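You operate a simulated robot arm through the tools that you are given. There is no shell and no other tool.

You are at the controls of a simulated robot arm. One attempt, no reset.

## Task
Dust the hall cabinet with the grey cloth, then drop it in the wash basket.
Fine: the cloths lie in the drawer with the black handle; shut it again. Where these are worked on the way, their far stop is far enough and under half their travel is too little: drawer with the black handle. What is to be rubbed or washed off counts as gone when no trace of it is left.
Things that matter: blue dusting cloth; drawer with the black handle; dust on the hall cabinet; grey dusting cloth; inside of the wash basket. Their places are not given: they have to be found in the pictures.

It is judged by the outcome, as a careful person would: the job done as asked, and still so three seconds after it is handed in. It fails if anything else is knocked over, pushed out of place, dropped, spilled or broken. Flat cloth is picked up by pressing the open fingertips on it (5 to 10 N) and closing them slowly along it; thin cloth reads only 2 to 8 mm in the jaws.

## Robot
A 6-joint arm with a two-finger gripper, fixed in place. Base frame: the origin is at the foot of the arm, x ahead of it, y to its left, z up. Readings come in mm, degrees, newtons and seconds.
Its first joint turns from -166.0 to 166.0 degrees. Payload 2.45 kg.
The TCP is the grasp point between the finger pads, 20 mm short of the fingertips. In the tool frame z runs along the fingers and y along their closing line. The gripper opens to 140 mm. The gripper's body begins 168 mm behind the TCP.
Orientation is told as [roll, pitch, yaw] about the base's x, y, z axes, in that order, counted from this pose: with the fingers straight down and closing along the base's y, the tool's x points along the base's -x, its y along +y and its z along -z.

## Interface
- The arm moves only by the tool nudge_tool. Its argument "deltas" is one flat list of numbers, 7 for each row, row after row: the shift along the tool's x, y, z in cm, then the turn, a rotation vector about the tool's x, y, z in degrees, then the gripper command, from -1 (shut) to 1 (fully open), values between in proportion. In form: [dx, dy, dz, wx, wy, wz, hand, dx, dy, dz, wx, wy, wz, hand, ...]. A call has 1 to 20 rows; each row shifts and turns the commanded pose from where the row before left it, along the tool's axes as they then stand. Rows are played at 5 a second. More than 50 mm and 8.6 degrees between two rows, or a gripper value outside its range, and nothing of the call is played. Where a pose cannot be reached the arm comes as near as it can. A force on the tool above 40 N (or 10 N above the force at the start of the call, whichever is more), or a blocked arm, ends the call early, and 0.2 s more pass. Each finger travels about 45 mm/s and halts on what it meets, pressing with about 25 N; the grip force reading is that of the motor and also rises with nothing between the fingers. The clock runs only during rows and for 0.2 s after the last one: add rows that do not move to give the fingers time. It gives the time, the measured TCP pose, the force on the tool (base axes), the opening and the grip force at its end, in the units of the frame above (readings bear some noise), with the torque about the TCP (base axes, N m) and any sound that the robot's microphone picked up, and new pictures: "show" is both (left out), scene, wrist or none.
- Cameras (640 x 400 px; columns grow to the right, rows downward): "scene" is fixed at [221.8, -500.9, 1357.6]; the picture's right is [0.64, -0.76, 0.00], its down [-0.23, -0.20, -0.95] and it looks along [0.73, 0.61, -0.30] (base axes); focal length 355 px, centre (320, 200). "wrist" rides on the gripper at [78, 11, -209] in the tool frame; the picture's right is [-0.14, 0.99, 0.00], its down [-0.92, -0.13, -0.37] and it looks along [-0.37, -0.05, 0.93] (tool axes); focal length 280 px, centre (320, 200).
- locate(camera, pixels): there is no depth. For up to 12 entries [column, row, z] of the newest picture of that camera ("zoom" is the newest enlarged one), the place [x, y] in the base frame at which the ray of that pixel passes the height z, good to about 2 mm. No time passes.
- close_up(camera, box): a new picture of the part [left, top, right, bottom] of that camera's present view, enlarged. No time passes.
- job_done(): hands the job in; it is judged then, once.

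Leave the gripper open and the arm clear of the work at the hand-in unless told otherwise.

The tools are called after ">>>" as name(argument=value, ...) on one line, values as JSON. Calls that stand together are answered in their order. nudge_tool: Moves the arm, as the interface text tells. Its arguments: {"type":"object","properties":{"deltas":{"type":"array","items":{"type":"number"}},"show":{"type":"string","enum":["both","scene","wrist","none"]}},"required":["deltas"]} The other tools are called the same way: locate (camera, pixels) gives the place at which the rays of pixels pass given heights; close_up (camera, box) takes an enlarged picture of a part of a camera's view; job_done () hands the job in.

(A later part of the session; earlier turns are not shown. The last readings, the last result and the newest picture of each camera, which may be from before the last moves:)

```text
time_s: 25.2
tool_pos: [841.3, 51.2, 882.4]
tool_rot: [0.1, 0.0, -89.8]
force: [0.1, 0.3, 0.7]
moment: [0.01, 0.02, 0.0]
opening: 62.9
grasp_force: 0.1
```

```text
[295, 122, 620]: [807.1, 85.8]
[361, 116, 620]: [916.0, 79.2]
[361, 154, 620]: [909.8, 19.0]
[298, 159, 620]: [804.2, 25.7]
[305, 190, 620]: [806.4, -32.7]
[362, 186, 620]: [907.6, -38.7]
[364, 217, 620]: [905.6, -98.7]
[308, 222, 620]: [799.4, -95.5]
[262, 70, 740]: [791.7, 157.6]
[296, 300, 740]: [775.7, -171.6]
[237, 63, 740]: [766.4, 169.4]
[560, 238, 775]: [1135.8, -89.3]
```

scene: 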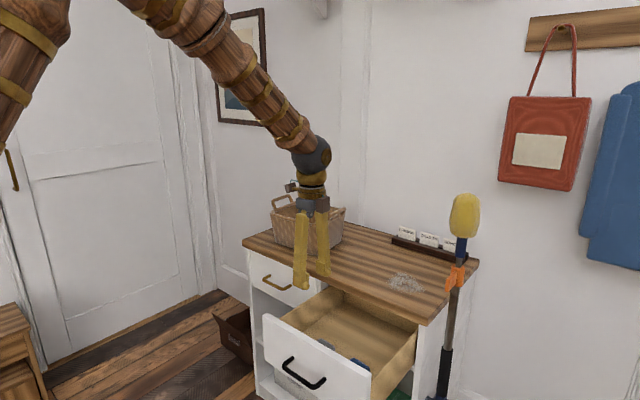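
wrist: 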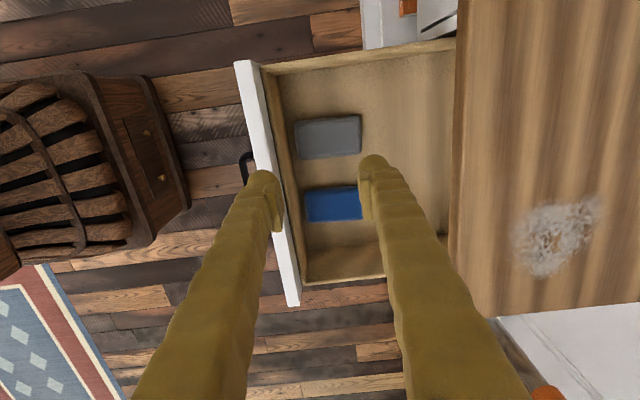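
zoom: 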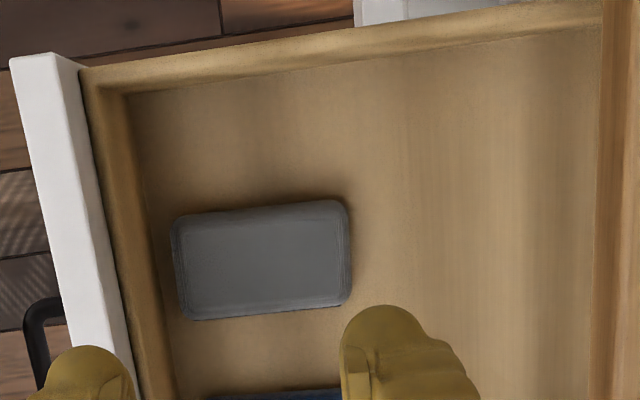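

The grey cloth spans x 806-912, y 22-83, centre (859, 52). With 60 mm between them, fingers closing along x fit wholly on it. I'll centre over it and descend to about 3 cm above it.

>>> nudge_tool(deltas=[0.05, 0.9, 0, 0, 0, 0, -0.14, 0.05, 0.9, 2, 0, 0, 0, -0.14, 0, 0, 4, 0, 0, 0, -0.14, 0, 0, 4, 0, 0, 0, -0.14, 0, 0, 4, 0, 0, 0, -0.14, 0, 0, 4, 0, 0, 0, -0.14, 0, 0, 2, 0, 0, 0, -0.14, 0, 0, 0, 0, 0, 0, -0.14], show="both")

```text
time_s: 27.0
tool_pos: [860.4, 50.6, 682.2]
tool_rot: [0.2, 0.1, -89.8]
force: [0.3, -0.1, -0.3]
moment: [0.02, 0.0, -0.03]
opening: 60.3
grasp_force: 0.1
```

scene: 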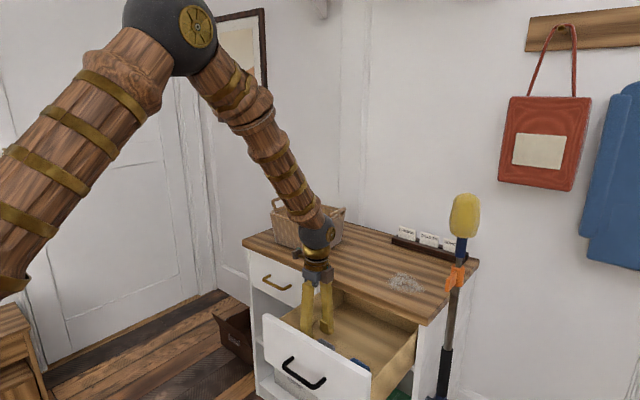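
wrist: 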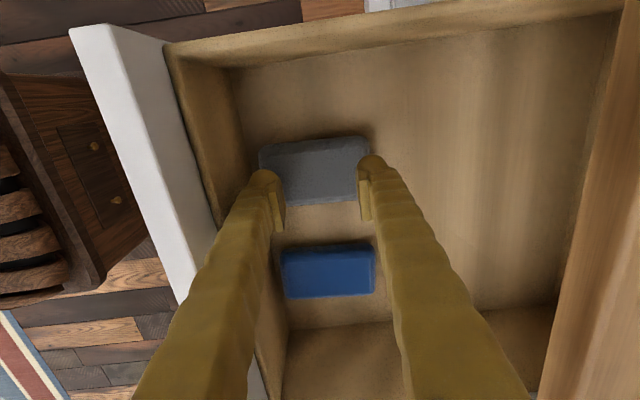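

Fingers are lined up over the grey cloth. I'll go down 28 mm more, close to the expected touch.

>>> nudge_tool(deltas=[0, 0, 1, 0, 0, 0, -0.14, 0, 0, 1, 0, 0, 0, -0.14, 0, 0, 0.8, 0, 0, 0, -0.14, 0, 0, 0, 0, 0, 0, -0.14], show="wrist")

```text
time_s: 28.0
tool_pos: [861.4, 52.8, 655.9]
tool_rot: [0.0, 0.1, -89.8]
force: [0.4, 0.0, -0.7]
moment: [-0.02, -0.02, 0.02]
opening: 60.3
grasp_force: 0.1
```

wrist: 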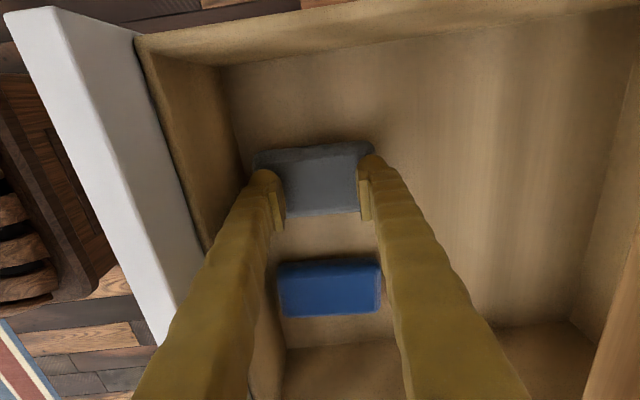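

Still no touch (tips at z≈636). I'll creep down in 2 mm steps and watch the force.

>>> nudge_tool(deltas=[0, 0, 0.2, 0, 0, 0, -0.14, 0, 0, 0.2, 0, 0, 0, -0.14, 0, 0, 0.2, 0, 0, 0, -0.14, 0, 0, 0, 0, 0, 0, -0.14], show="none")

```text
time_s: 29.0
tool_pos: [860.9, 51.5, 648.3]
tool_rot: [0.2, -0.1, -89.7]
force: [0.9, 1.7, 22.9]
moment: [0.05, 0.46, -0.04]
opening: 60.6
grasp_force: 0.4
```

Contact: 22.9 N with the tips at z≈628. That's too much, so I'll ease up about 1.2 mm.

>>> nudge_tool(deltas=[0, 0, -0.1, 0, 0, 0, -0.14, 0, 0, 0, 0, 0, 0, -0.14], show="none")

```text
time_s: 29.6
tool_pos: [860.5, 51.2, 648.9]
tool_rot: [0.0, 0.0, -89.8]
force: [0.4, 1.3, 17.5]
moment: [0.04, 0.23, -0.02]
opening: 60.6
grasp_force: 0.3
```

>>> nudge_tool(deltas=[0, 0, -0.15, 0, 0, 0, -0.14, 0, 0, 0, 0, 0, 0, -0.14], show="none")

```text
time_s: 30.2
tool_pos: [861.6, 51.5, 651.0]
tool_rot: [0.0, 0.1, -89.8]
force: [-0.2, 0.1, 0.3]
moment: [0.01, 0.02, -0.03]
opening: 60.3
grasp_force: 0.1
```

Contact was lost. 0.8 mm down again should give about 8 N.

>>> nudge_tool(deltas=[0, 0, 0.06, 0, 0, 0, -0.14, 0, 0, 0, 0, 0, 0, -0.14], show="none")

```text
time_s: 30.8
tool_pos: [860.5, 50.8, 650.8]
tool_rot: [0.1, 0.0, -89.9]
force: [-1.5, -0.9, -0.3]
moment: [0.01, -0.03, -0.02]
opening: 60.2
grasp_force: 0.0
```

>>> nudge_tool(deltas=[0, 0, 0.06, 0, 0, 0, -0.14, 0, 0, 0, 0, 0, 0, -0.14], show="none")

```text
time_s: 31.4
tool_pos: [862.1, 50.5, 650.4]
tool_rot: [0.2, -0.1, -89.9]
force: [-0.7, -0.6, 5.0]
moment: [-0.05, 0.1, -0.01]
opening: 60.3
grasp_force: 0.4
```

5 N now. I'll press 0.3 mm more (about 8 N) and close slowly along the cloth, about 4 mm per row.

>>> nudge_tool(deltas=[0, 0, 0.03, 0, 0, 0, -0.18, 0, 0, 0, 0, 0, 0, -0.23, 0, 0, 0, 0, 0, 0, -0.28, 0, 0, 0, 0, 0, 0, -0.33, 0, 0, 0, 0, 0, 0, -0.38, 0, 0, 0, 0, 0, 0, -0.43, 0, 0, 0, 0, 0, 0, -0.48, 0, 0, 0, 0, 0, 0, -0.53, 0, 0, 0, 0, 0, 0, -0.58, 0, 0, 0, 0, 0, 0, -0.63, 0, 0, 0, 0, 0, 0, -0.68, 0, 0, 0, 0, 0, 0, -0.73, 0, 0, 0, 0, 0, 0, -0.78, 0, 0, 0, 0, 0, 0, -0.83, 0, 0, 0, 0, 0, 0, -0.88, 0, 0, 0, 0, 0, 0, -0.93, 0, 0, 0, 0, 0, 0, -1, 0, 0, 0, 0, 0, 0, -1, 0, 0, 0, 0, 0, 0, -1], show="both")

```text
time_s: 33.9
tool_pos: [861.9, 51.8, 650.3]
tool_rot: [0.2, 0.0, -89.8]
force: [0.0, -0.1, 6.7]
moment: [-0.03, 0.01, -0.01]
opening: 6.0
grasp_force: 10.8
stopped in row 12: the force on the tool passed its limit at 42 N (the readings are from after the stop); the commanded pose is now the measured one
```

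scene: 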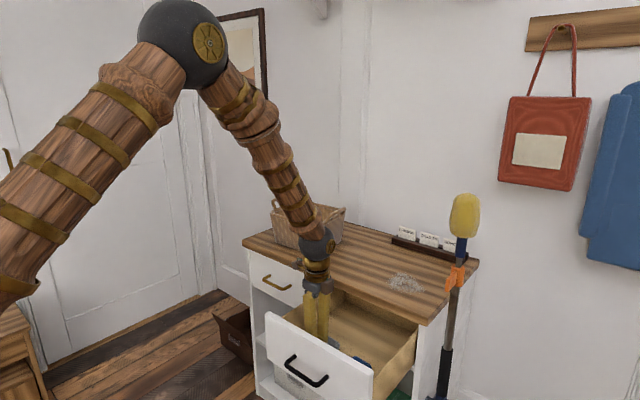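
wrist: 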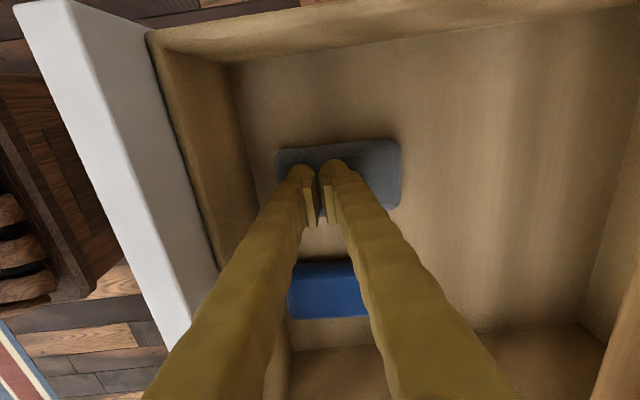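

The opening now reads 6 mm with grip force, which is in the thin-cloth range. I'll hold the grip shut for a moment and read again.

>>> nudge_tool(deltas=[0, 0, 0, 0, 0, 0, -1, 0, 0, 0, 0, 0, 0, -1, 0, 0, 0, 0, 0, 0, -1], show="none")

>>> close_up(camera="wrist", box=[250, 110, 430, 240])

```text
time_s: 34.7
tool_pos: [861.8, 51.4, 650.3]
tool_rot: [0.1, 0.0, -89.8]
force: [0.1, -1.2, 6.6]
moment: [0.01, -0.02, 0.02]
opening: 5.9
grasp_force: 25.0
```

```text
3.08 times, centred on (340, 175) of wrist
```

zoom: 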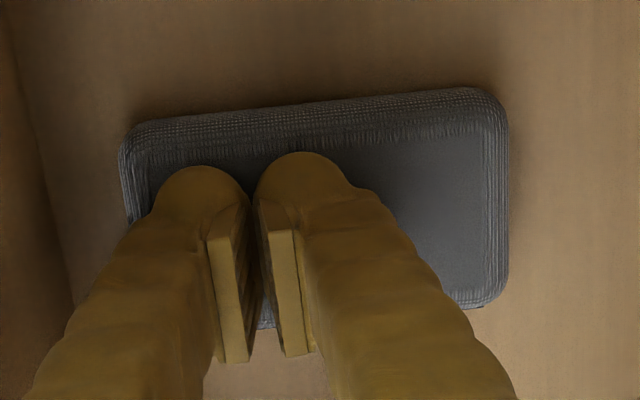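

5.9 mm with 25 N of grip. I'll lift slowly by about 6 cm and look.

>>> nudge_tool(deltas=[0, 0, -1, 0, 0, 0, -1, 0, 0, -1, 0, 0, 0, -1, 0, 0, -1.5, 0, 0, 0, -1, 0, 0, -1.5, 0, 0, 0, -1, 0, 0, -1.5, 0, 0, 0, -1, 0, 0, 0, 0, 0, 0, -1], show="both")

```text
time_s: 36.1
tool_pos: [860.3, 52.9, 716.2]
tool_rot: [0.2, 0.0, -89.8]
force: [0.1, -0.9, 0.9]
moment: [0.0, -0.01, -0.01]
opening: 0.2
grasp_force: 25.0
```

scene: 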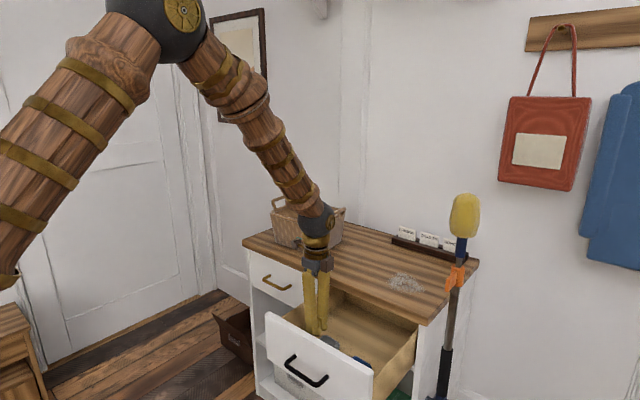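
wrist: 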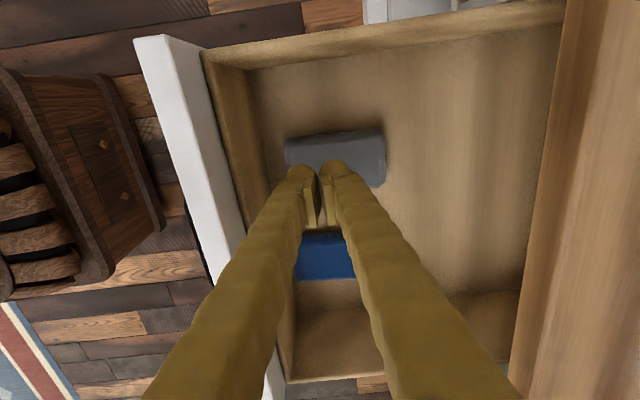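

The jaws read 0.2 mm: the cloth slipped out and stays in the drawer, shifted slightly. I'll look at where it lies now and how thick it is.

>>> nudge_tool(deltas=[0, 0, -3, 0, 0, 0, -0.3, 0, 0, -3, 0, 0, 0, -0.3, 0, 0, -3, 0, 0, 0, -0.3, 0, 0, 0, 0, 0, 0, -0.3], show="both")

>>> close_up(camera="wrist", box=[230, 60, 450, 220])

>>> close_up(camera="scene", box=[290, 310, 390, 380])

```text
time_s: 37.1
tool_pos: [861.7, 51.6, 805.2]
tool_rot: [0.2, 0.0, -89.8]
force: [-0.2, -0.2, -0.2]
moment: [0.01, 0.03, -0.01]
opening: 49.1
grasp_force: 0.0
```

scene: 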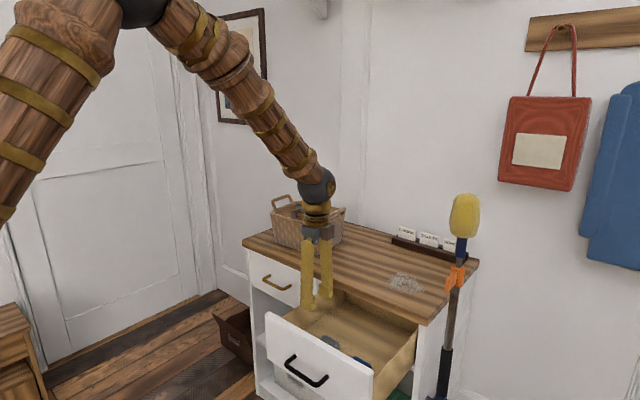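
wrist: 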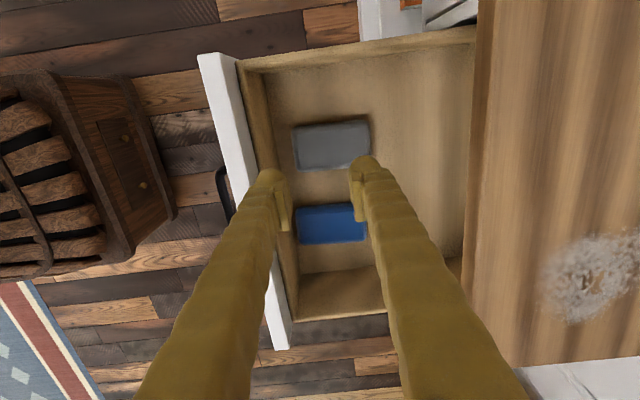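

```text
2.50 times, centred on (340, 140) of wrist
```

zoom: 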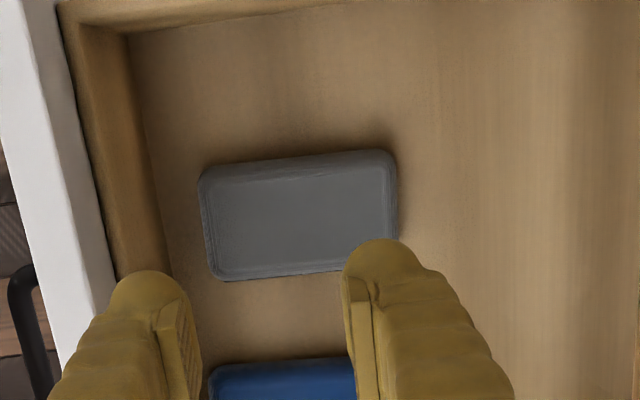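

```text
5.71 times, centred on (340, 345) of scene
```

zoom: 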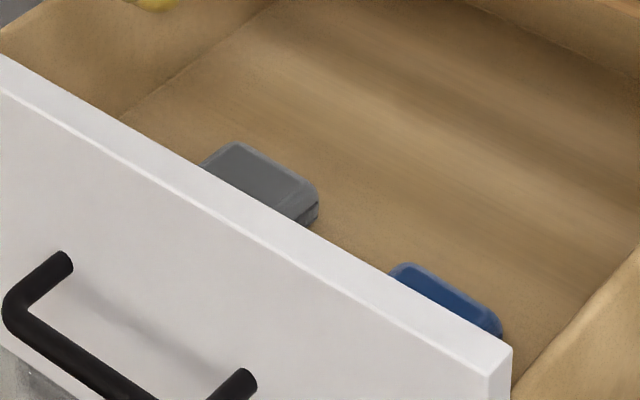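

>>> locate(camera="wrist", pixels=[[291.2, 128, 628], [370, 120, 628], [371.2, 156, 628], [297.2, 172.8, 628], [335, 145, 628]])

>>> locate(camera="zoom", pixels=[[237, 142, 628], [320, 188, 628], [318, 213, 615], [318, 213, 620], [395, 268, 628], [503, 325, 628]])

```text
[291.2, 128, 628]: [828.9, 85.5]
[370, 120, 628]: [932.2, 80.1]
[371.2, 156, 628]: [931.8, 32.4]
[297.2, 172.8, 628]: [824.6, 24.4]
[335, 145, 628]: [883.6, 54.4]
```

```text
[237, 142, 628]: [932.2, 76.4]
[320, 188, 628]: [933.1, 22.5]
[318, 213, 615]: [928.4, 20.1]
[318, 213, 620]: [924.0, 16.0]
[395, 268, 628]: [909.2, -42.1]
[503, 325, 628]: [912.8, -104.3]
```

The grey cloth now spans x 827-932, y 23-83 and is about 13 mm thick as folded. The earlier moment (+0.1 Nm at 5 N) shows that mostly the near finger pressed, so it dragged the cloth instead of bunching it. I'll recentre at (880, 53), tip the tool 0.3° to even the pressure, and descend again.

>>> nudge_tool(deltas=[0.15, 1.85, 2, 0.3, 0, 0, -0.25, 0, 0, 4, 0, 0, 0, -0.25, 0, 0, 4, 0, 0, 0, -0.25, 0, 0, 3, 0, 0, 0, -0.25, 0, 0, 2, 0, 0, 0, -0.25, 0, 0, 0, 0, 0, 0, -0.25, 0, 0, 0, 0, 0, 0, -0.25], show="wrist")

```text
time_s: 38.7
tool_pos: [879.0, 52.6, 655.1]
tool_rot: [-0.1, 0.0, -89.8]
force: [-0.2, -0.4, 0.0]
moment: [0.01, -0.05, -0.02]
opening: 52.4
grasp_force: 0.1
```

wrist: 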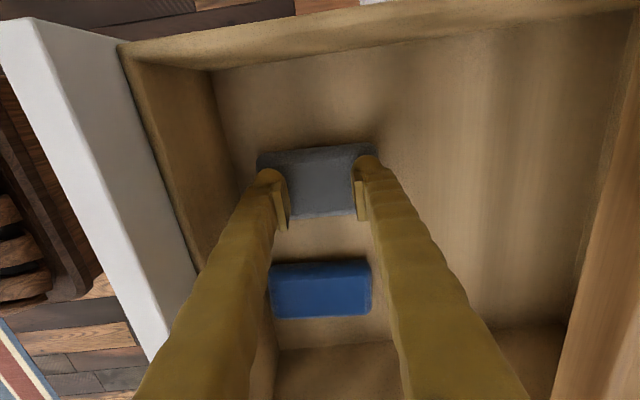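

Fingers again sit over the middle of the grey cloth. I'll creep down 4.5 mm toward the touch.

>>> nudge_tool(deltas=[0, 0, 0.2, 0, 0, 0, -0.25, 0, 0, 0.2, 0, 0, 0, -0.25, 0, 0, 0.05, 0, 0, 0, -0.25, 0, 0, 0, 0, 0, 0, -0.25], show="none")

```text
time_s: 39.7
tool_pos: [879.1, 53.8, 652.1]
tool_rot: [-0.1, 0.0, -89.7]
force: [-0.4, 0.2, 0.0]
moment: [0.01, 0.02, -0.02]
opening: 52.5
grasp_force: 0.0
```

>>> nudge_tool(deltas=[0, 0, 0.08, 0, 0, 0, -0.25, 0, 0, 0.06, 0, 0, 0, -0.25, 0, 0, 0, 0, 0, 0, -0.25], show="none")

```text
time_s: 40.5
tool_pos: [879.1, 54.5, 649.8]
tool_rot: [-0.2, 0.0, -89.8]
force: [0.5, 0.8, 13.8]
moment: [0.03, -0.1, -0.01]
opening: 52.2
grasp_force: 0.1
```

13.8 N now, fairly evenly shared (moment -0.1). I'll ease up 0.5 mm to get within 5-10 N.

>>> nudge_tool(deltas=[0, 0, -0.05, -0.05, 0, 0, -0.25, 0, 0, 0, 0, 0, 0, -0.25], show="none")

```text
time_s: 41.1
tool_pos: [879.6, 53.3, 649.9]
tool_rot: [0.0, 0.0, -89.8]
force: [0.4, 1.8, 10.9]
moment: [0.01, -0.03, -0.01]
opening: 52.6
grasp_force: 0.0
```

Balanced at 10.9 N. I'll ease a touch more and begin closing slowly, 2 mm per row, checking the force.

>>> nudge_tool(deltas=[0, 0, -0.03, 0, 0, 0, -0.25, 0, 0, 0, 0, 0, 0, -0.28, 0, 0, 0, 0, 0, 0, -0.31, 0, 0, 0, 0, 0, 0, -0.34, 0, 0, 0, 0, 0, 0, -0.37, 0, 0, 0, 0, 0, 0, -0.4], show="wrist")

```text
time_s: 42.5
tool_pos: [880.1, 53.6, 649.4]
tool_rot: [0.0, 0.1, -89.9]
force: [0.7, -0.5, 12.0]
moment: [0.02, -0.03, 0.02]
opening: 41.7
grasp_force: 0.1
```

wrist: 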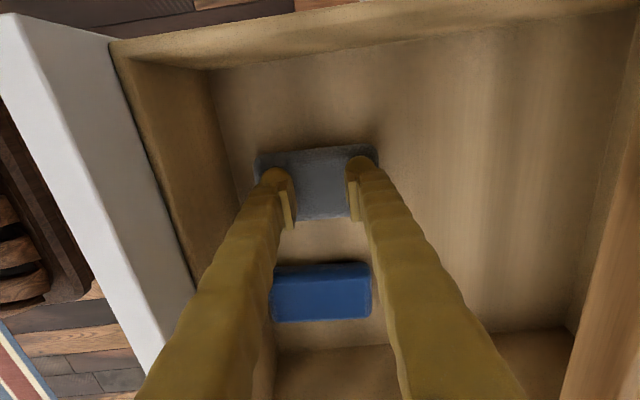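

12 N, cloth still in place and load balanced. I'll ease 0.4 mm and keep closing slowly.

>>> nudge_tool(deltas=[0, 0, -0.04, 0, 0, 0, -0.43, 0, 0, 0, 0, 0, 0, -0.46, 0, 0, 0, 0, 0, 0, -0.49, 0, 0, 0, 0, 0, 0, -0.52, 0, 0, 0, 0, 0, 0, -0.55, 0, 0, 0, 0, 0, 0, -0.58], show="wrist")

```text
time_s: 43.9
tool_pos: [879.9, 52.6, 650.7]
tool_rot: [-0.2, 0.0, -89.9]
force: [0.1, 0.7, 7.9]
moment: [0.02, -0.04, 0.01]
opening: 27.4
grasp_force: 0.0
```

wrist: 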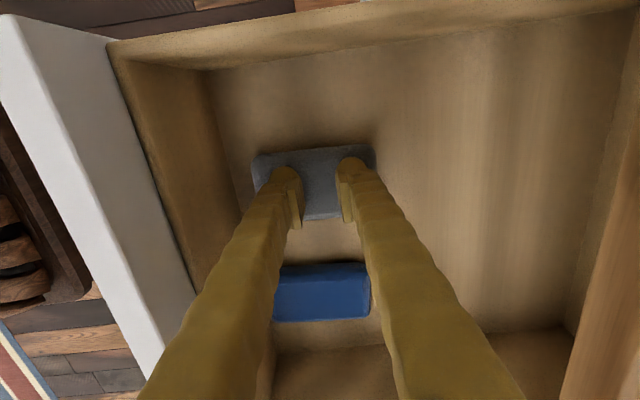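

7.9 N and balanced, opening 27 mm. I'll continue closing slowly to the end.

>>> nudge_tool(deltas=[0, 0, 0, 0, 0, 0, -0.61, 0, 0, 0, 0, 0, 0, -0.64, 0, 0, 0, 0, 0, 0, -0.67, 0, 0, 0, 0, 0, 0, -0.7, 0, 0, 0, 0, 0, 0, -0.73, 0, 0, 0, 0, 0, 0, -0.76], show="wrist")

```text
time_s: 45.3
tool_pos: [879.5, 54.2, 650.4]
tool_rot: [0.0, -0.1, -89.7]
force: [-0.4, -0.2, 8.3]
moment: [0.0, 0.01, -0.02]
opening: 17.2
grasp_force: 0.5
```

wrist: 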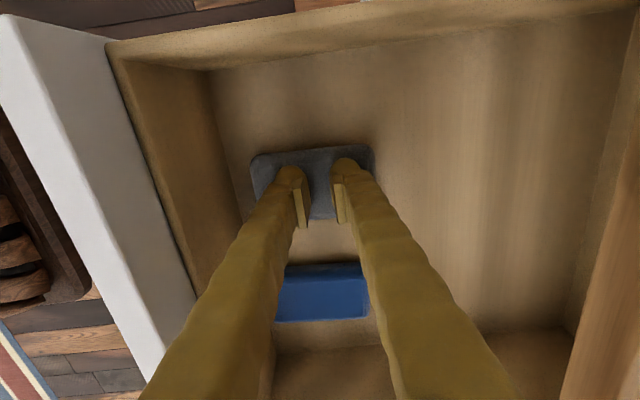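

>>> nudge_tool(deltas=[0, 0, 0, 0, 0, 0, -0.79, 0, 0, 0, 0, 0, 0, -0.82, 0, 0, 0, 0, 0, 0, -0.85, 0, 0, 0, 0, 0, 0, -0.88, 0, 0, 0, 0, 0, 0, -0.91, 0, 0, 0, 0, 0, 0, -0.94], show="wrist")

```text
time_s: 46.7
tool_pos: [879.3, 52.0, 650.4]
tool_rot: [-0.1, -0.1, -89.7]
force: [0.3, -0.1, 4.5]
moment: [0.03, -0.01, -0.04]
opening: 6.3
grasp_force: 12.8
```

wrist: 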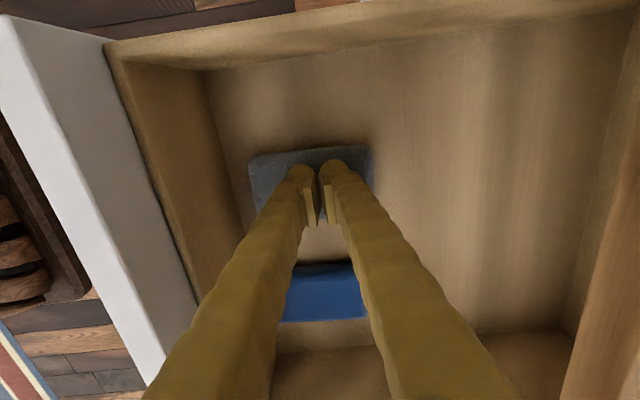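

6.3 mm with grip force 12.8 N and rising. I'll squeeze fully and hold a second before lifting very slowly.

>>> nudge_tool(deltas=[0, 0, 0, 0, 0, 0, -1, 0, 0, 0, 0, 0, 0, -1, 0, 0, 0, 0, 0, 0, -1, 0, 0, 0, 0, 0, 0, -1, 0, 0, 0, 0, 0, 0, -1], show="none")

>>> close_up(camera="wrist", box=[240, 110, 420, 240])

```text
time_s: 47.9
tool_pos: [878.9, 52.9, 650.0]
tool_rot: [-0.1, -0.1, -89.8]
force: [-0.2, -0.5, 1.5]
moment: [0.0, 0.03, 0.01]
opening: 6.3
grasp_force: 25.3
```

```text
3.08 times, centred on (330, 175) of wrist
```

zoom: 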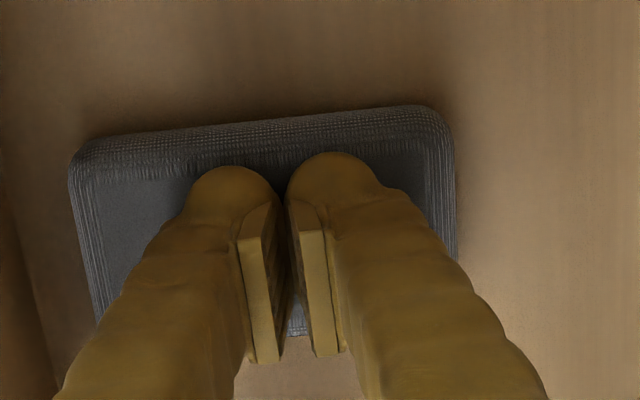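

The grip is steady at 6.3 mm and 25 N. I'll lift slowly, 2-3 mm per row.

>>> nudge_tool(deltas=[0, 0, -0.2, 0, 0, 0, -1, 0, 0, -0.2, 0, 0, 0, -1, 0, 0, -0.2, 0, 0, 0, -1, 0, 0, -0.3, 0, 0, 0, -1, 0, 0, -0.3, 0, 0, 0, -1, 0, 0, -0.3, 0, 0, 0, -1, 0, 0, -0.3, 0, 0, 0, -1, 0, 0, -0.3, 0, 0, 0, -1], show="both")

```text
time_s: 49.7
tool_pos: [878.5, 52.4, 671.1]
tool_rot: [-0.2, 0.0, -89.8]
force: [0.3, -0.2, 0.5]
moment: [0.03, 0.02, 0.01]
opening: 0.0
grasp_force: 25.7
```

scene: 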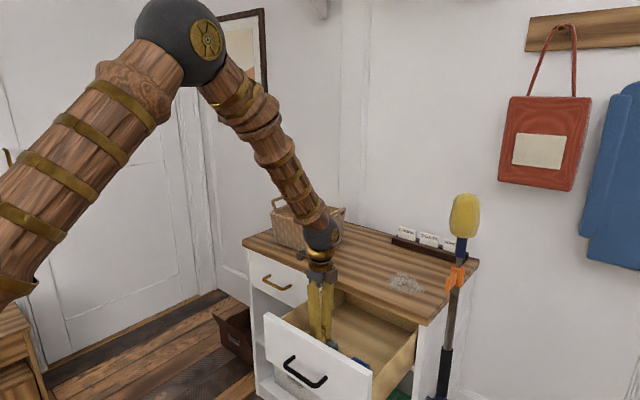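
wrist: 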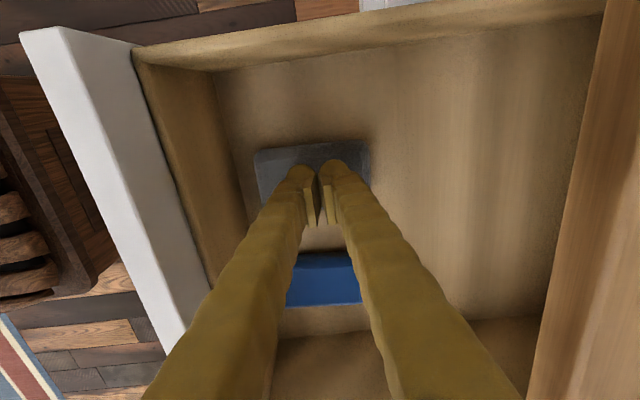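

It slipped again: no fold was gathered, since the cloth outline didn't shrink. I'll rise a little, open up and look closely at the cloth before trying a wider, evenly pressed gather.

>>> nudge_tool(deltas=[0, 0, -2, 0, 0, 0, -1, 0, 0, -3, 0, 0, 0, 0, 0, 0, -3, 0, 0, 0, 0, 0, 0, -2, 0, 0, 0, 0, 0, 0, 0, 0, 0, 0, 0], show="both")

>>> close_up(camera="wrist", box=[230, 80, 430, 220])

>>> close_up(camera="scene", box=[300, 315, 380, 375])

```text
time_s: 50.9
tool_pos: [879.8, 53.2, 772.2]
tool_rot: [-0.1, 0.0, -89.8]
force: [-0.8, 0.1, 0.1]
moment: [0.0, 0.01, 0.06]
opening: 69.9
grasp_force: 0.2
```

scene: 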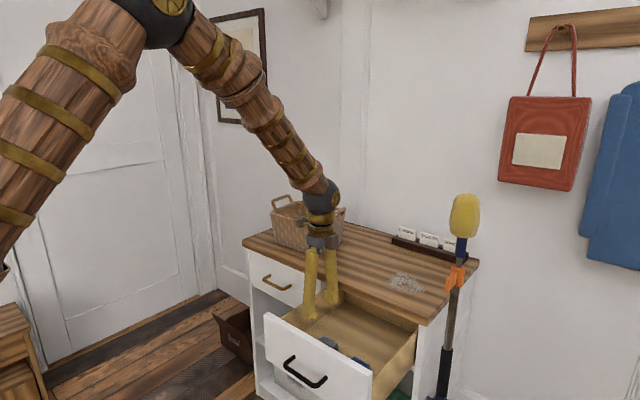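
wrist: 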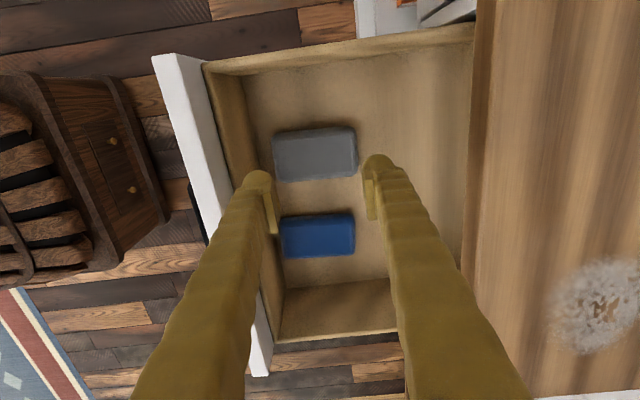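

```text
2.86 times, centred on (330, 150) of wrist
```

zoom: 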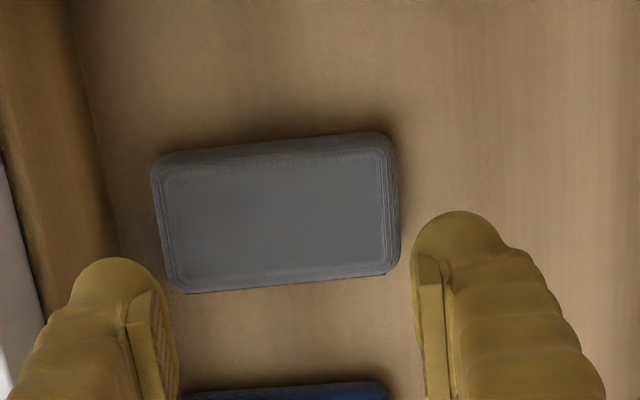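

```text
6.67 times, centred on (340, 345) of scene
```

zoom: 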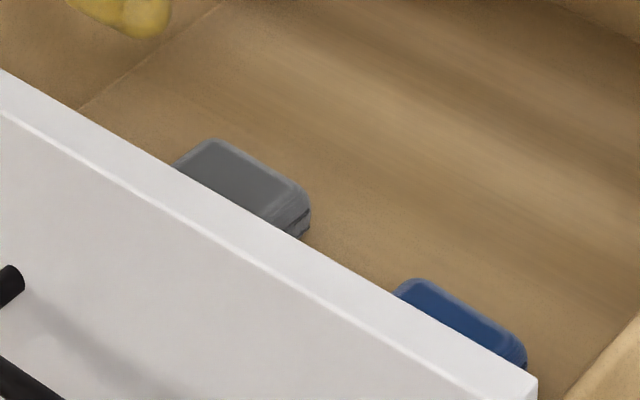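

>>> locate(camera="wrist", pixels=[[271.6, 137.8, 628], [355.5, 130.8, 628], [356.9, 174.5, 628], [280.3, 182.2, 628], [314, 156, 630], [281, 215, 628], [355, 211, 628], [355, 252, 628], [284, 258, 628]])

>>> locate(camera="zoom", pixels=[[212, 140, 630], [310, 192, 630], [308, 228, 610], [308, 228, 615], [308, 228, 620], [300, 237, 615], [410, 280, 625], [525, 345, 625], [527, 365, 615]])

```text
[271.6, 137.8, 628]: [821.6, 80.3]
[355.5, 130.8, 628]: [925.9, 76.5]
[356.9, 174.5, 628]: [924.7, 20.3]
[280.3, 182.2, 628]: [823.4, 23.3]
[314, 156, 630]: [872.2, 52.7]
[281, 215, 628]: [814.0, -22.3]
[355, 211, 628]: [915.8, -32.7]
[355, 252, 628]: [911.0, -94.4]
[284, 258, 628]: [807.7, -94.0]
```

```text
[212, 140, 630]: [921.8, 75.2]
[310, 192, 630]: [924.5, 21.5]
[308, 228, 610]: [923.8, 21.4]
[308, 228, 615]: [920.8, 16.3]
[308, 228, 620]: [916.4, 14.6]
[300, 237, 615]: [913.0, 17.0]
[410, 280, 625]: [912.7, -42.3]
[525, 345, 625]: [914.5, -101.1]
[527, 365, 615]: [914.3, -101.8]
```

The grey pad now spans x 822-925, y 21-79, top at z≈630. On the last try the press faded to 1.5 N by the end of the closing. This time I'll hold it at 6-9 N throughout by checking at small steps. Recentre at (873, 50), 60 mm open, and descend.

>>> nudge_tool(deltas=[-0.3, -0.65, 2, 0, 0, 0, -0.14, 0, 0, 4, 0, 0, 0, -0.14, 0, 0, 3.7, 0, 0, 0, -0.14, 0, 0, 2, 0, 0, 0, -0.14, 0, 0, 0.3, 0, 0, 0, -0.14, 0, 0, 0, 0, 0, 0, -0.14], show="wrist")

```text
time_s: 52.3
tool_pos: [872.4, 49.4, 651.6]
tool_rot: [0.0, 0.0, -89.9]
force: [1.2, -0.7, -0.6]
moment: [-0.03, 0.02, -0.01]
opening: 60.2
grasp_force: 0.0
```

wrist: 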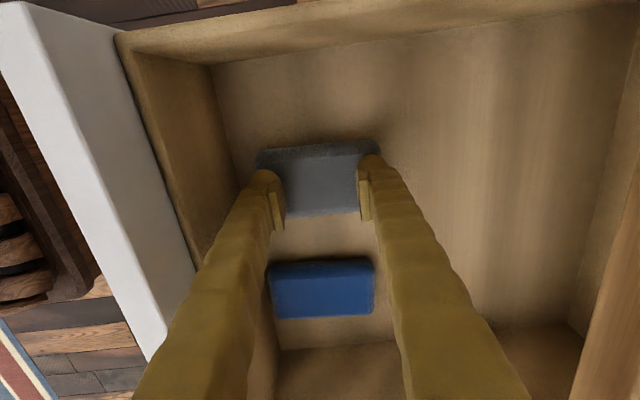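

>>> nudge_tool(deltas=[0, 0, 0.08, 0, 0, 0, -0.14, 0, 0, 0.05, 0, 0, 0, -0.14, 0, 0, 0, 0, 0, 0, -0.14], show="none")

```text
time_s: 53.1
tool_pos: [872.8, 51.3, 650.3]
tool_rot: [-0.1, 0.1, -89.7]
force: [1.2, -0.1, 0.2]
moment: [0.0, 0.04, -0.01]
opening: 60.3
grasp_force: 0.2
```

>>> nudge_tool(deltas=[0, 0, 0.05, 0, 0, 0, -0.14, 0, 0, 0.03, 0, 0, 0, -0.14, 0, 0, 0, 0, 0, 0, -0.14], show="none")

```text
time_s: 53.9
tool_pos: [873.3, 51.3, 650.2]
tool_rot: [-0.1, -0.1, -89.8]
force: [0.4, 0.8, 7.6]
moment: [0.02, -0.02, -0.03]
opening: 60.0
grasp_force: 0.0
```

7.6 N, balanced. I'll close slowly in short calls and watch the force.

>>> nudge_tool(deltas=[0, 0, 0, 0, 0, 0, -0.17, 0, 0, 0, 0, 0, 0, -0.2, 0, 0, 0, 0, 0, 0, -0.23, 0, 0, 0, 0, 0, 0, -0.26, 0, 0, 0, 0, 0, 0, -0.29, 0, 0, 0, 0, 0, 0, -0.32], show="none")

```text
time_s: 55.3
tool_pos: [871.7, 49.8, 650.3]
tool_rot: [0.0, 0.0, -89.7]
force: [1.0, 0.0, 21.4]
moment: [0.04, -0.04, -0.01]
opening: 47.4
grasp_force: 0.1
```

The press rose to 21 N as the cloth gathered. I'll ease up about 1.2 mm and continue.

>>> nudge_tool(deltas=[0, 0, -0.12, 0, 0, 0, -0.32, 0, 0, 0, 0, 0, 0, -0.32], show="wrist")

>>> close_up(camera="wrist", box=[230, 120, 410, 240])

```text
time_s: 55.9
tool_pos: [871.1, 50.0, 649.7]
tool_rot: [-0.2, 0.0, -89.8]
force: [-0.6, -2.2, 5.5]
moment: [-0.06, -0.06, -0.02]
opening: 47.2
grasp_force: 0.0
```

wrist: 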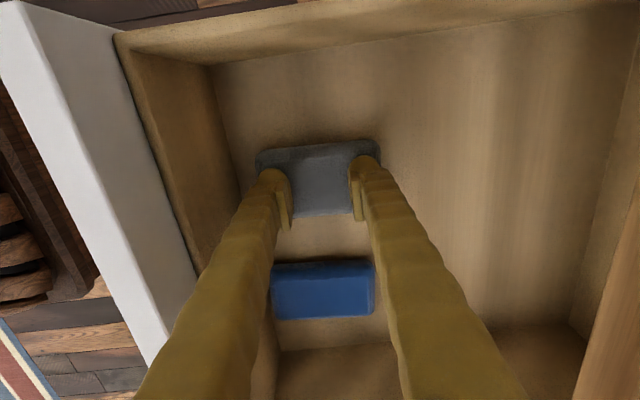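

```text
3.33 times, centred on (320, 180) of wrist
```

zoom: 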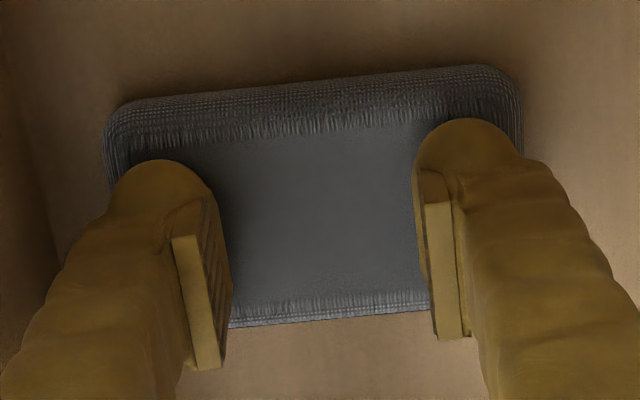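

5.5 N. I'll keep closing in steps.

>>> nudge_tool(deltas=[0, 0, 0.01, 0, 0, 0, -0.35, 0, 0, 0, 0, 0, 0, -0.38, 0, 0, 0, 0, 0, 0, -0.41, 0, 0, 0, 0, 0, 0, -0.44], show="none")

```text
time_s: 56.9
tool_pos: [872.4, 50.3, 649.6]
tool_rot: [0.0, 0.1, -89.9]
force: [1.1, 1.1, 5.3]
moment: [0.04, -0.07, 0.01]
opening: 39.2
grasp_force: 0.3
```

>>> nudge_tool(deltas=[0, 0, 0.03, -0.05, 0, 0, -0.47, 0, 0, 0, 0, 0, 0, -0.5, 0, 0, 0, 0, 0, 0, -0.53, 0, 0, 0, 0, 0, 0, -0.56], show="none")

```text
time_s: 57.9
tool_pos: [872.2, 50.1, 649.5]
tool_rot: [0.1, 0.0, -89.8]
force: [0.8, -1.1, 13.4]
moment: [-0.02, -0.02, 0.06]
opening: 31.2
grasp_force: 0.7
```

>>> nudge_tool(deltas=[0, 0, -0.05, 0, 0, 0, -0.58, 0, 0, 0, 0, 0, 0, -0.6, 0, 0, 0, 0, 0, 0, -0.63, 0, 0, 0, 0, 0, 0, -0.66], show="wrist")

```text
time_s: 58.9
tool_pos: [871.9, 50.7, 650.3]
tool_rot: [-0.1, 0.0, -89.7]
force: [0.3, 0.0, 9.2]
moment: [-0.02, -0.04, 0.02]
opening: 24.0
grasp_force: 0.2
```

wrist: 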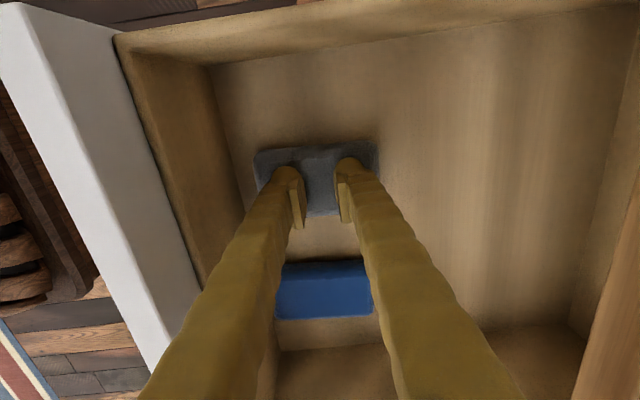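

9.2 N at 24 mm opening. I'll close further in short steps.

>>> nudge_tool(deltas=[0, 0, 0, 0, 0, 0, -0.69, 0, 0, 0, 0, 0, 0, -0.72, 0, 0, 0, 0, 0, 0, -0.75, 0, 0, 0, 0, 0, 0, -0.78], show="none")

```text
time_s: 59.9
tool_pos: [870.8, 49.9, 650.5]
tool_rot: [0.0, 0.0, -89.8]
force: [0.9, 0.2, 9.1]
moment: [-0.02, -0.03, 0.01]
opening: 13.2
grasp_force: 0.0
```

>>> nudge_tool(deltas=[0, 0, 0.01, 0, 0, 0, -0.8, 0, 0, 0.01, 0, 0, 0, -0.82, 0, 0, 0.01, 0, 0, 0, -0.85, 0, 0, 0.01, 0, 0, 0, -0.88], show="none")

```text
time_s: 60.9
tool_pos: [871.6, 50.6, 650.9]
tool_rot: [0.1, 0.0, -89.7]
force: [-0.4, 2.1, 7.4]
moment: [0.02, 0.01, 0.0]
opening: 9.0
grasp_force: 0.6
```

7.4 N at 9 mm. I'll press a hair more and close onto the fold.

>>> nudge_tool(deltas=[0, 0, 0.02, 0, 0, 0, -0.9, 0, 0, 0.01, 0, 0, 0, -0.92, 0, 0, 0.01, 0, 0, 0, -0.94], show="none")

```text
time_s: 61.7
tool_pos: [872.0, 50.0, 650.0]
tool_rot: [0.0, 0.0, -89.8]
force: [0.3, 1.1, 11.3]
moment: [0.02, -0.04, 0.0]
opening: 5.8
grasp_force: 22.1
```

5.8 mm with 22 N of grip while still pressing at 11 N. I'll command full closing, hold, and look.

>>> nudge_tool(deltas=[0, 0, 0, 0, 0, 0, -1, 0, 0, 0, 0, 0, 0, -1, 0, 0, 0, 0, 0, 0, -1, 0, 0, 0, 0, 0, 0, -1], show="wrist")

>>> close_up(camera="wrist", box=[230, 120, 410, 240])

```text
time_s: 62.7
tool_pos: [873.2, 49.9, 649.7]
tool_rot: [0.0, 0.0, -89.8]
force: [1.2, 0.5, 11.7]
moment: [-0.02, -0.05, -0.01]
opening: 5.8
grasp_force: 24.8
```

wrist: 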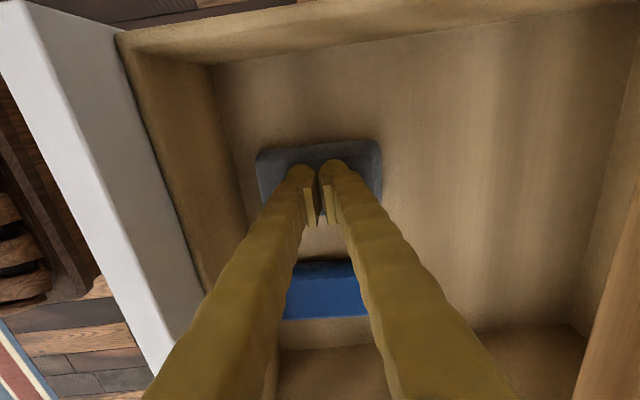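

```text
3.33 times, centred on (320, 180) of wrist
```

zoom: 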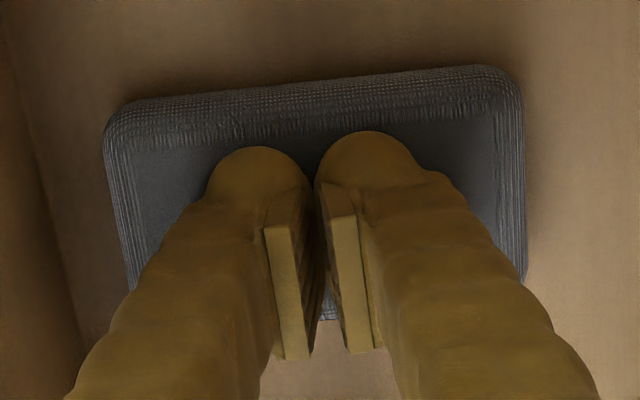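

Now a very gentle lift of 4 mm to see whether it comes along.

>>> nudge_tool(deltas=[0, 0, -0.1, 0, 0, 0, -1, 0, 0, -0.1, 0, 0, 0, -1, 0, 0, -0.1, 0, 0, 0, -1, 0, 0, -0.1, 0, 0, 0, -1], show="wrist")

```text
time_s: 63.7
tool_pos: [871.5, 50.3, 653.1]
tool_rot: [0.0, 0.0, -89.7]
force: [0.6, 0.3, 0.1]
moment: [0.03, 0.03, -0.01]
opening: 0.0
grasp_force: 24.9
```

wrist: 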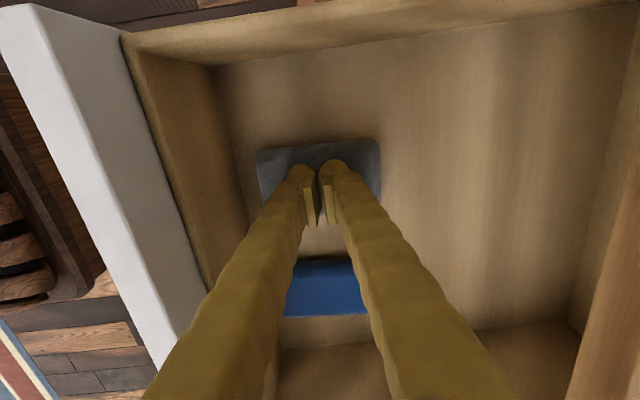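

It slips at once: the pad is stiff in its plane and only a shallow ridge gets pinched at the rounded fingertips. The pad is about 58 mm wide and 15-18 mm thick, so I'll instead take hold of it across its width. I'll rise to about z 790 and turn the tool back 88° so the fingers close along y, opened to 84 mm.

>>> nudge_tool(deltas=[0, 0, -4, 0, 0, 0, -1, 0, 0, -5, 0, 0, 0, -1, 0, 0, -5, 0, 0, 0, -1, 0, 0, 0, 0, 0, -8, -0.5, 0, 0, 0, 0, 0, -8, 0, 0, 0, 0, 0, 0, -8, 0.2, 0, 0, 0, 0, 0, -8, 0.2, 0, 0, 0, 0, 0, -8, 0.2, 0, 0, 0, 0, 0, -8, 0.2, 0, 0, 0, 0, 0, -8, 0.2, 0, 0, 0, 0, 0, -8, 0.2, 0, 0, 0, 0, 0, -8, 0.2, 0, 0, 0, 0, 0, -8, 0.2, 0, 0, 0, 0, 0, -7.7, 0.2, 0, 0, 0, 0, 0, 0, 0.2, 0, 0, 0, 0, 0, 0, 0.2], show="both")

```text
time_s: 67.1
tool_pos: [872.4, 49.6, 793.4]
tool_rot: [0.1, 0.0, -2.1]
force: [-0.6, 0.5, 0.1]
moment: [0.0, 0.0, 0.03]
opening: 83.8
grasp_force: 0.1
```

scene: 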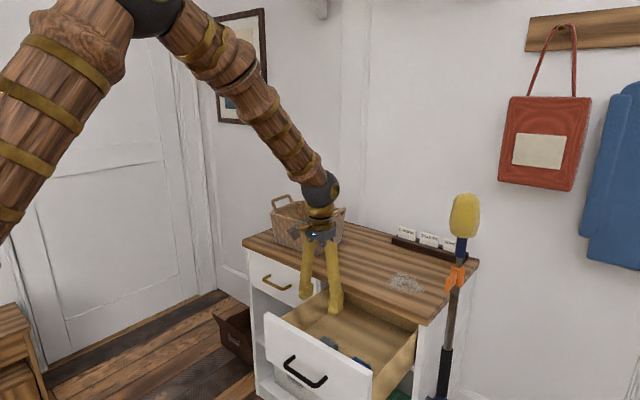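
wrist: 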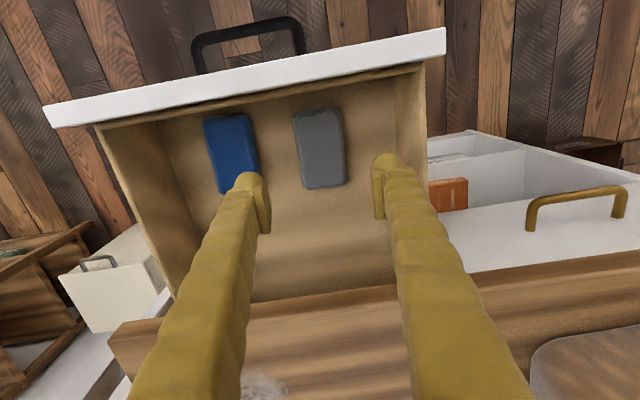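

The grey pad is framed between the fingers from above (wrist 320,150). I'll check its place from this view.

>>> close_up(camera="wrist", box=[190, 80, 430, 230])

>>> locate(camera="wrist", pixels=[[292, 115, 628], [340, 108, 628], [347, 181, 628], [304, 189, 628], [320, 148, 628], [252, 116, 628], [260, 188, 628], [252, 300, 611]])

```text
2.67 times, centred on (310, 155) of wrist
```

zoom: 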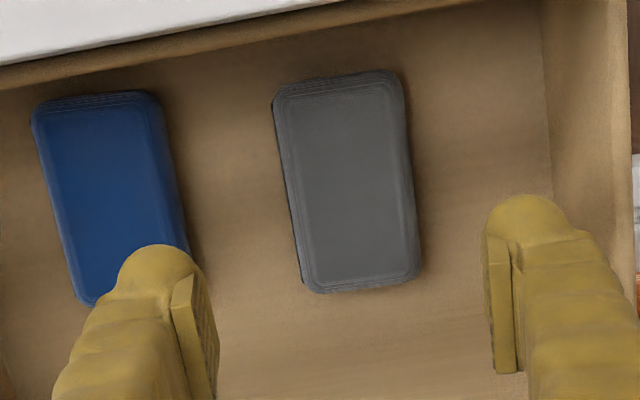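

```text
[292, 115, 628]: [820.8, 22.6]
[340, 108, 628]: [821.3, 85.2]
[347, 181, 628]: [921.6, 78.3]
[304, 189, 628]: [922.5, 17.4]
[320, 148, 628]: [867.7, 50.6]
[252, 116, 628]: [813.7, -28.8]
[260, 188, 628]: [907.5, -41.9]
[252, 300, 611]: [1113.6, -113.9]
```

The pad is at x 821-922, y 20-82, centre (871.5, 51). I'll descend with the fingers either side of it until the tips are at about z 622.

>>> nudge_tool(deltas=[0.05, 0.12, 3, 0, 0, 0, 0.2, 0, 0, 4, 0, 0, 0, 0.2, 0, 0, 4, 0, 0, 0, 0.2, 0, 0, 2.5, 0, 0, 0, 0.2, 0, 0, 1, 0, 0, 0, 0.2, 0, 0, 0.6, 0, 0, 0, 0.2, 0, 0, 0, 0, 0, 0, 0.2], show="both")

```text
time_s: 68.7
tool_pos: [872.3, 52.0, 642.8]
tool_rot: [0.0, 0.0, -2.1]
force: [-1.3, -0.2, -0.7]
moment: [0.04, 0.01, -0.01]
opening: 83.9
grasp_force: 0.0
```

scene: 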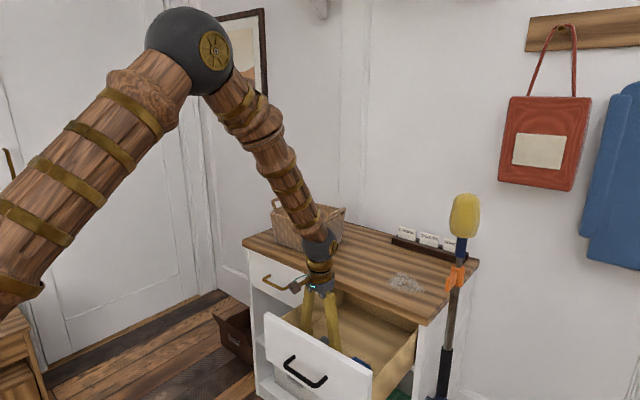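
wrist: 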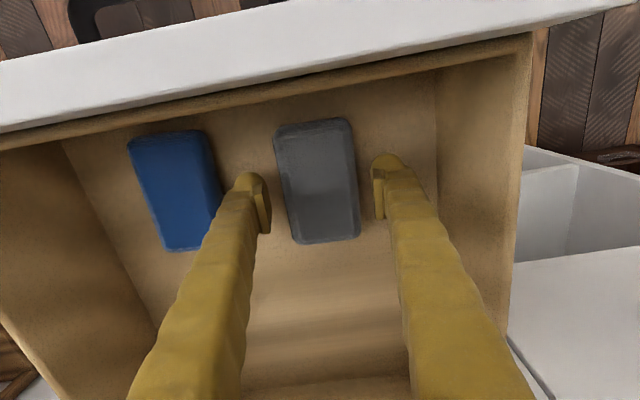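

The grey pad sits between the fingers with clearance to the blue one. I'll creep down 8 mm toward the drawer floor.

>>> nudge_tool(deltas=[0, 0, 0.2, 0, 0, 0, 0.2, 0, 0, 0.2, 0, 0, 0, 0.2, 0, 0, 0.2, 0, 0, 0, 0.2, 0, 0, 0.2, 0, 0, 0, 0.2, 0, 0, 0, 0, 0, 0, 0.2], show="none")

```text
time_s: 69.9
tool_pos: [871.7, 50.4, 635.8]
tool_rot: [0.1, 0.1, -2.1]
force: [0.5, 0.0, -0.5]
moment: [0.0, 0.01, 0.02]
opening: 84.0
grasp_force: 0.0
```

>>> nudge_tool(deltas=[0, 0, 0.15, 0, 0, 0, 0.2, 0, 0, 0.15, 0, 0, 0, 0.2, 0, 0, 0, 0, 0, 0, 0.2], show="none")

```text
time_s: 70.7
tool_pos: [872.3, 51.4, 632.7]
tool_rot: [0.1, 0.0, -2.0]
force: [0.1, -0.3, -0.3]
moment: [-0.01, 0.01, 0.0]
opening: 84.1
grasp_force: 0.1
```

>>> nudge_tool(deltas=[0, 0, 0.1, 0, 0, 0, 0.2, 0, 0, 0.1, 0, 0, 0, 0.2, 0, 0, 0, 0, 0, 0, 0.2], show="none")

```text
time_s: 71.5
tool_pos: [871.3, 51.6, 629.6]
tool_rot: [-0.1, 0.0, -2.1]
force: [0.4, -0.2, 0.2]
moment: [0.03, 0.01, -0.04]
opening: 84.1
grasp_force: 0.1
```

Tips are at z≈610 and still free. One more small step to feel for the floor.

>>> nudge_tool(deltas=[0, 0, 0.1, 0, 0, 0, 0.2, 0, 0, 0.1, 0, 0, 0, 0.2, 0, 0, 0, 0, 0, 0, 0.2], show="wrist")

```text
time_s: 72.3
tool_pos: [873.1, 51.4, 626.3]
tool_rot: [-0.1, 0.1, -2.1]
force: [0.3, -0.5, -0.2]
moment: [0.01, -0.01, 0.01]
opening: 84.1
grasp_force: 0.0
```

wrist: 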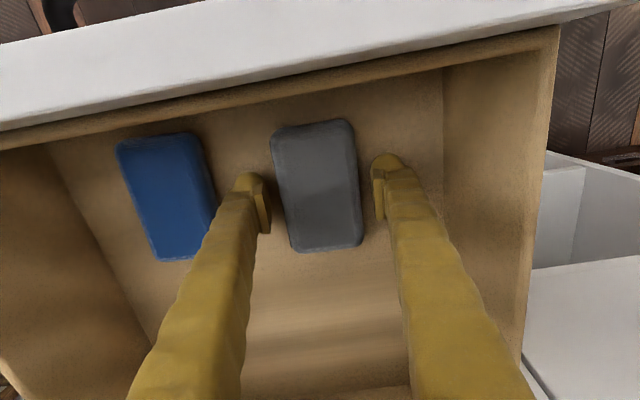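

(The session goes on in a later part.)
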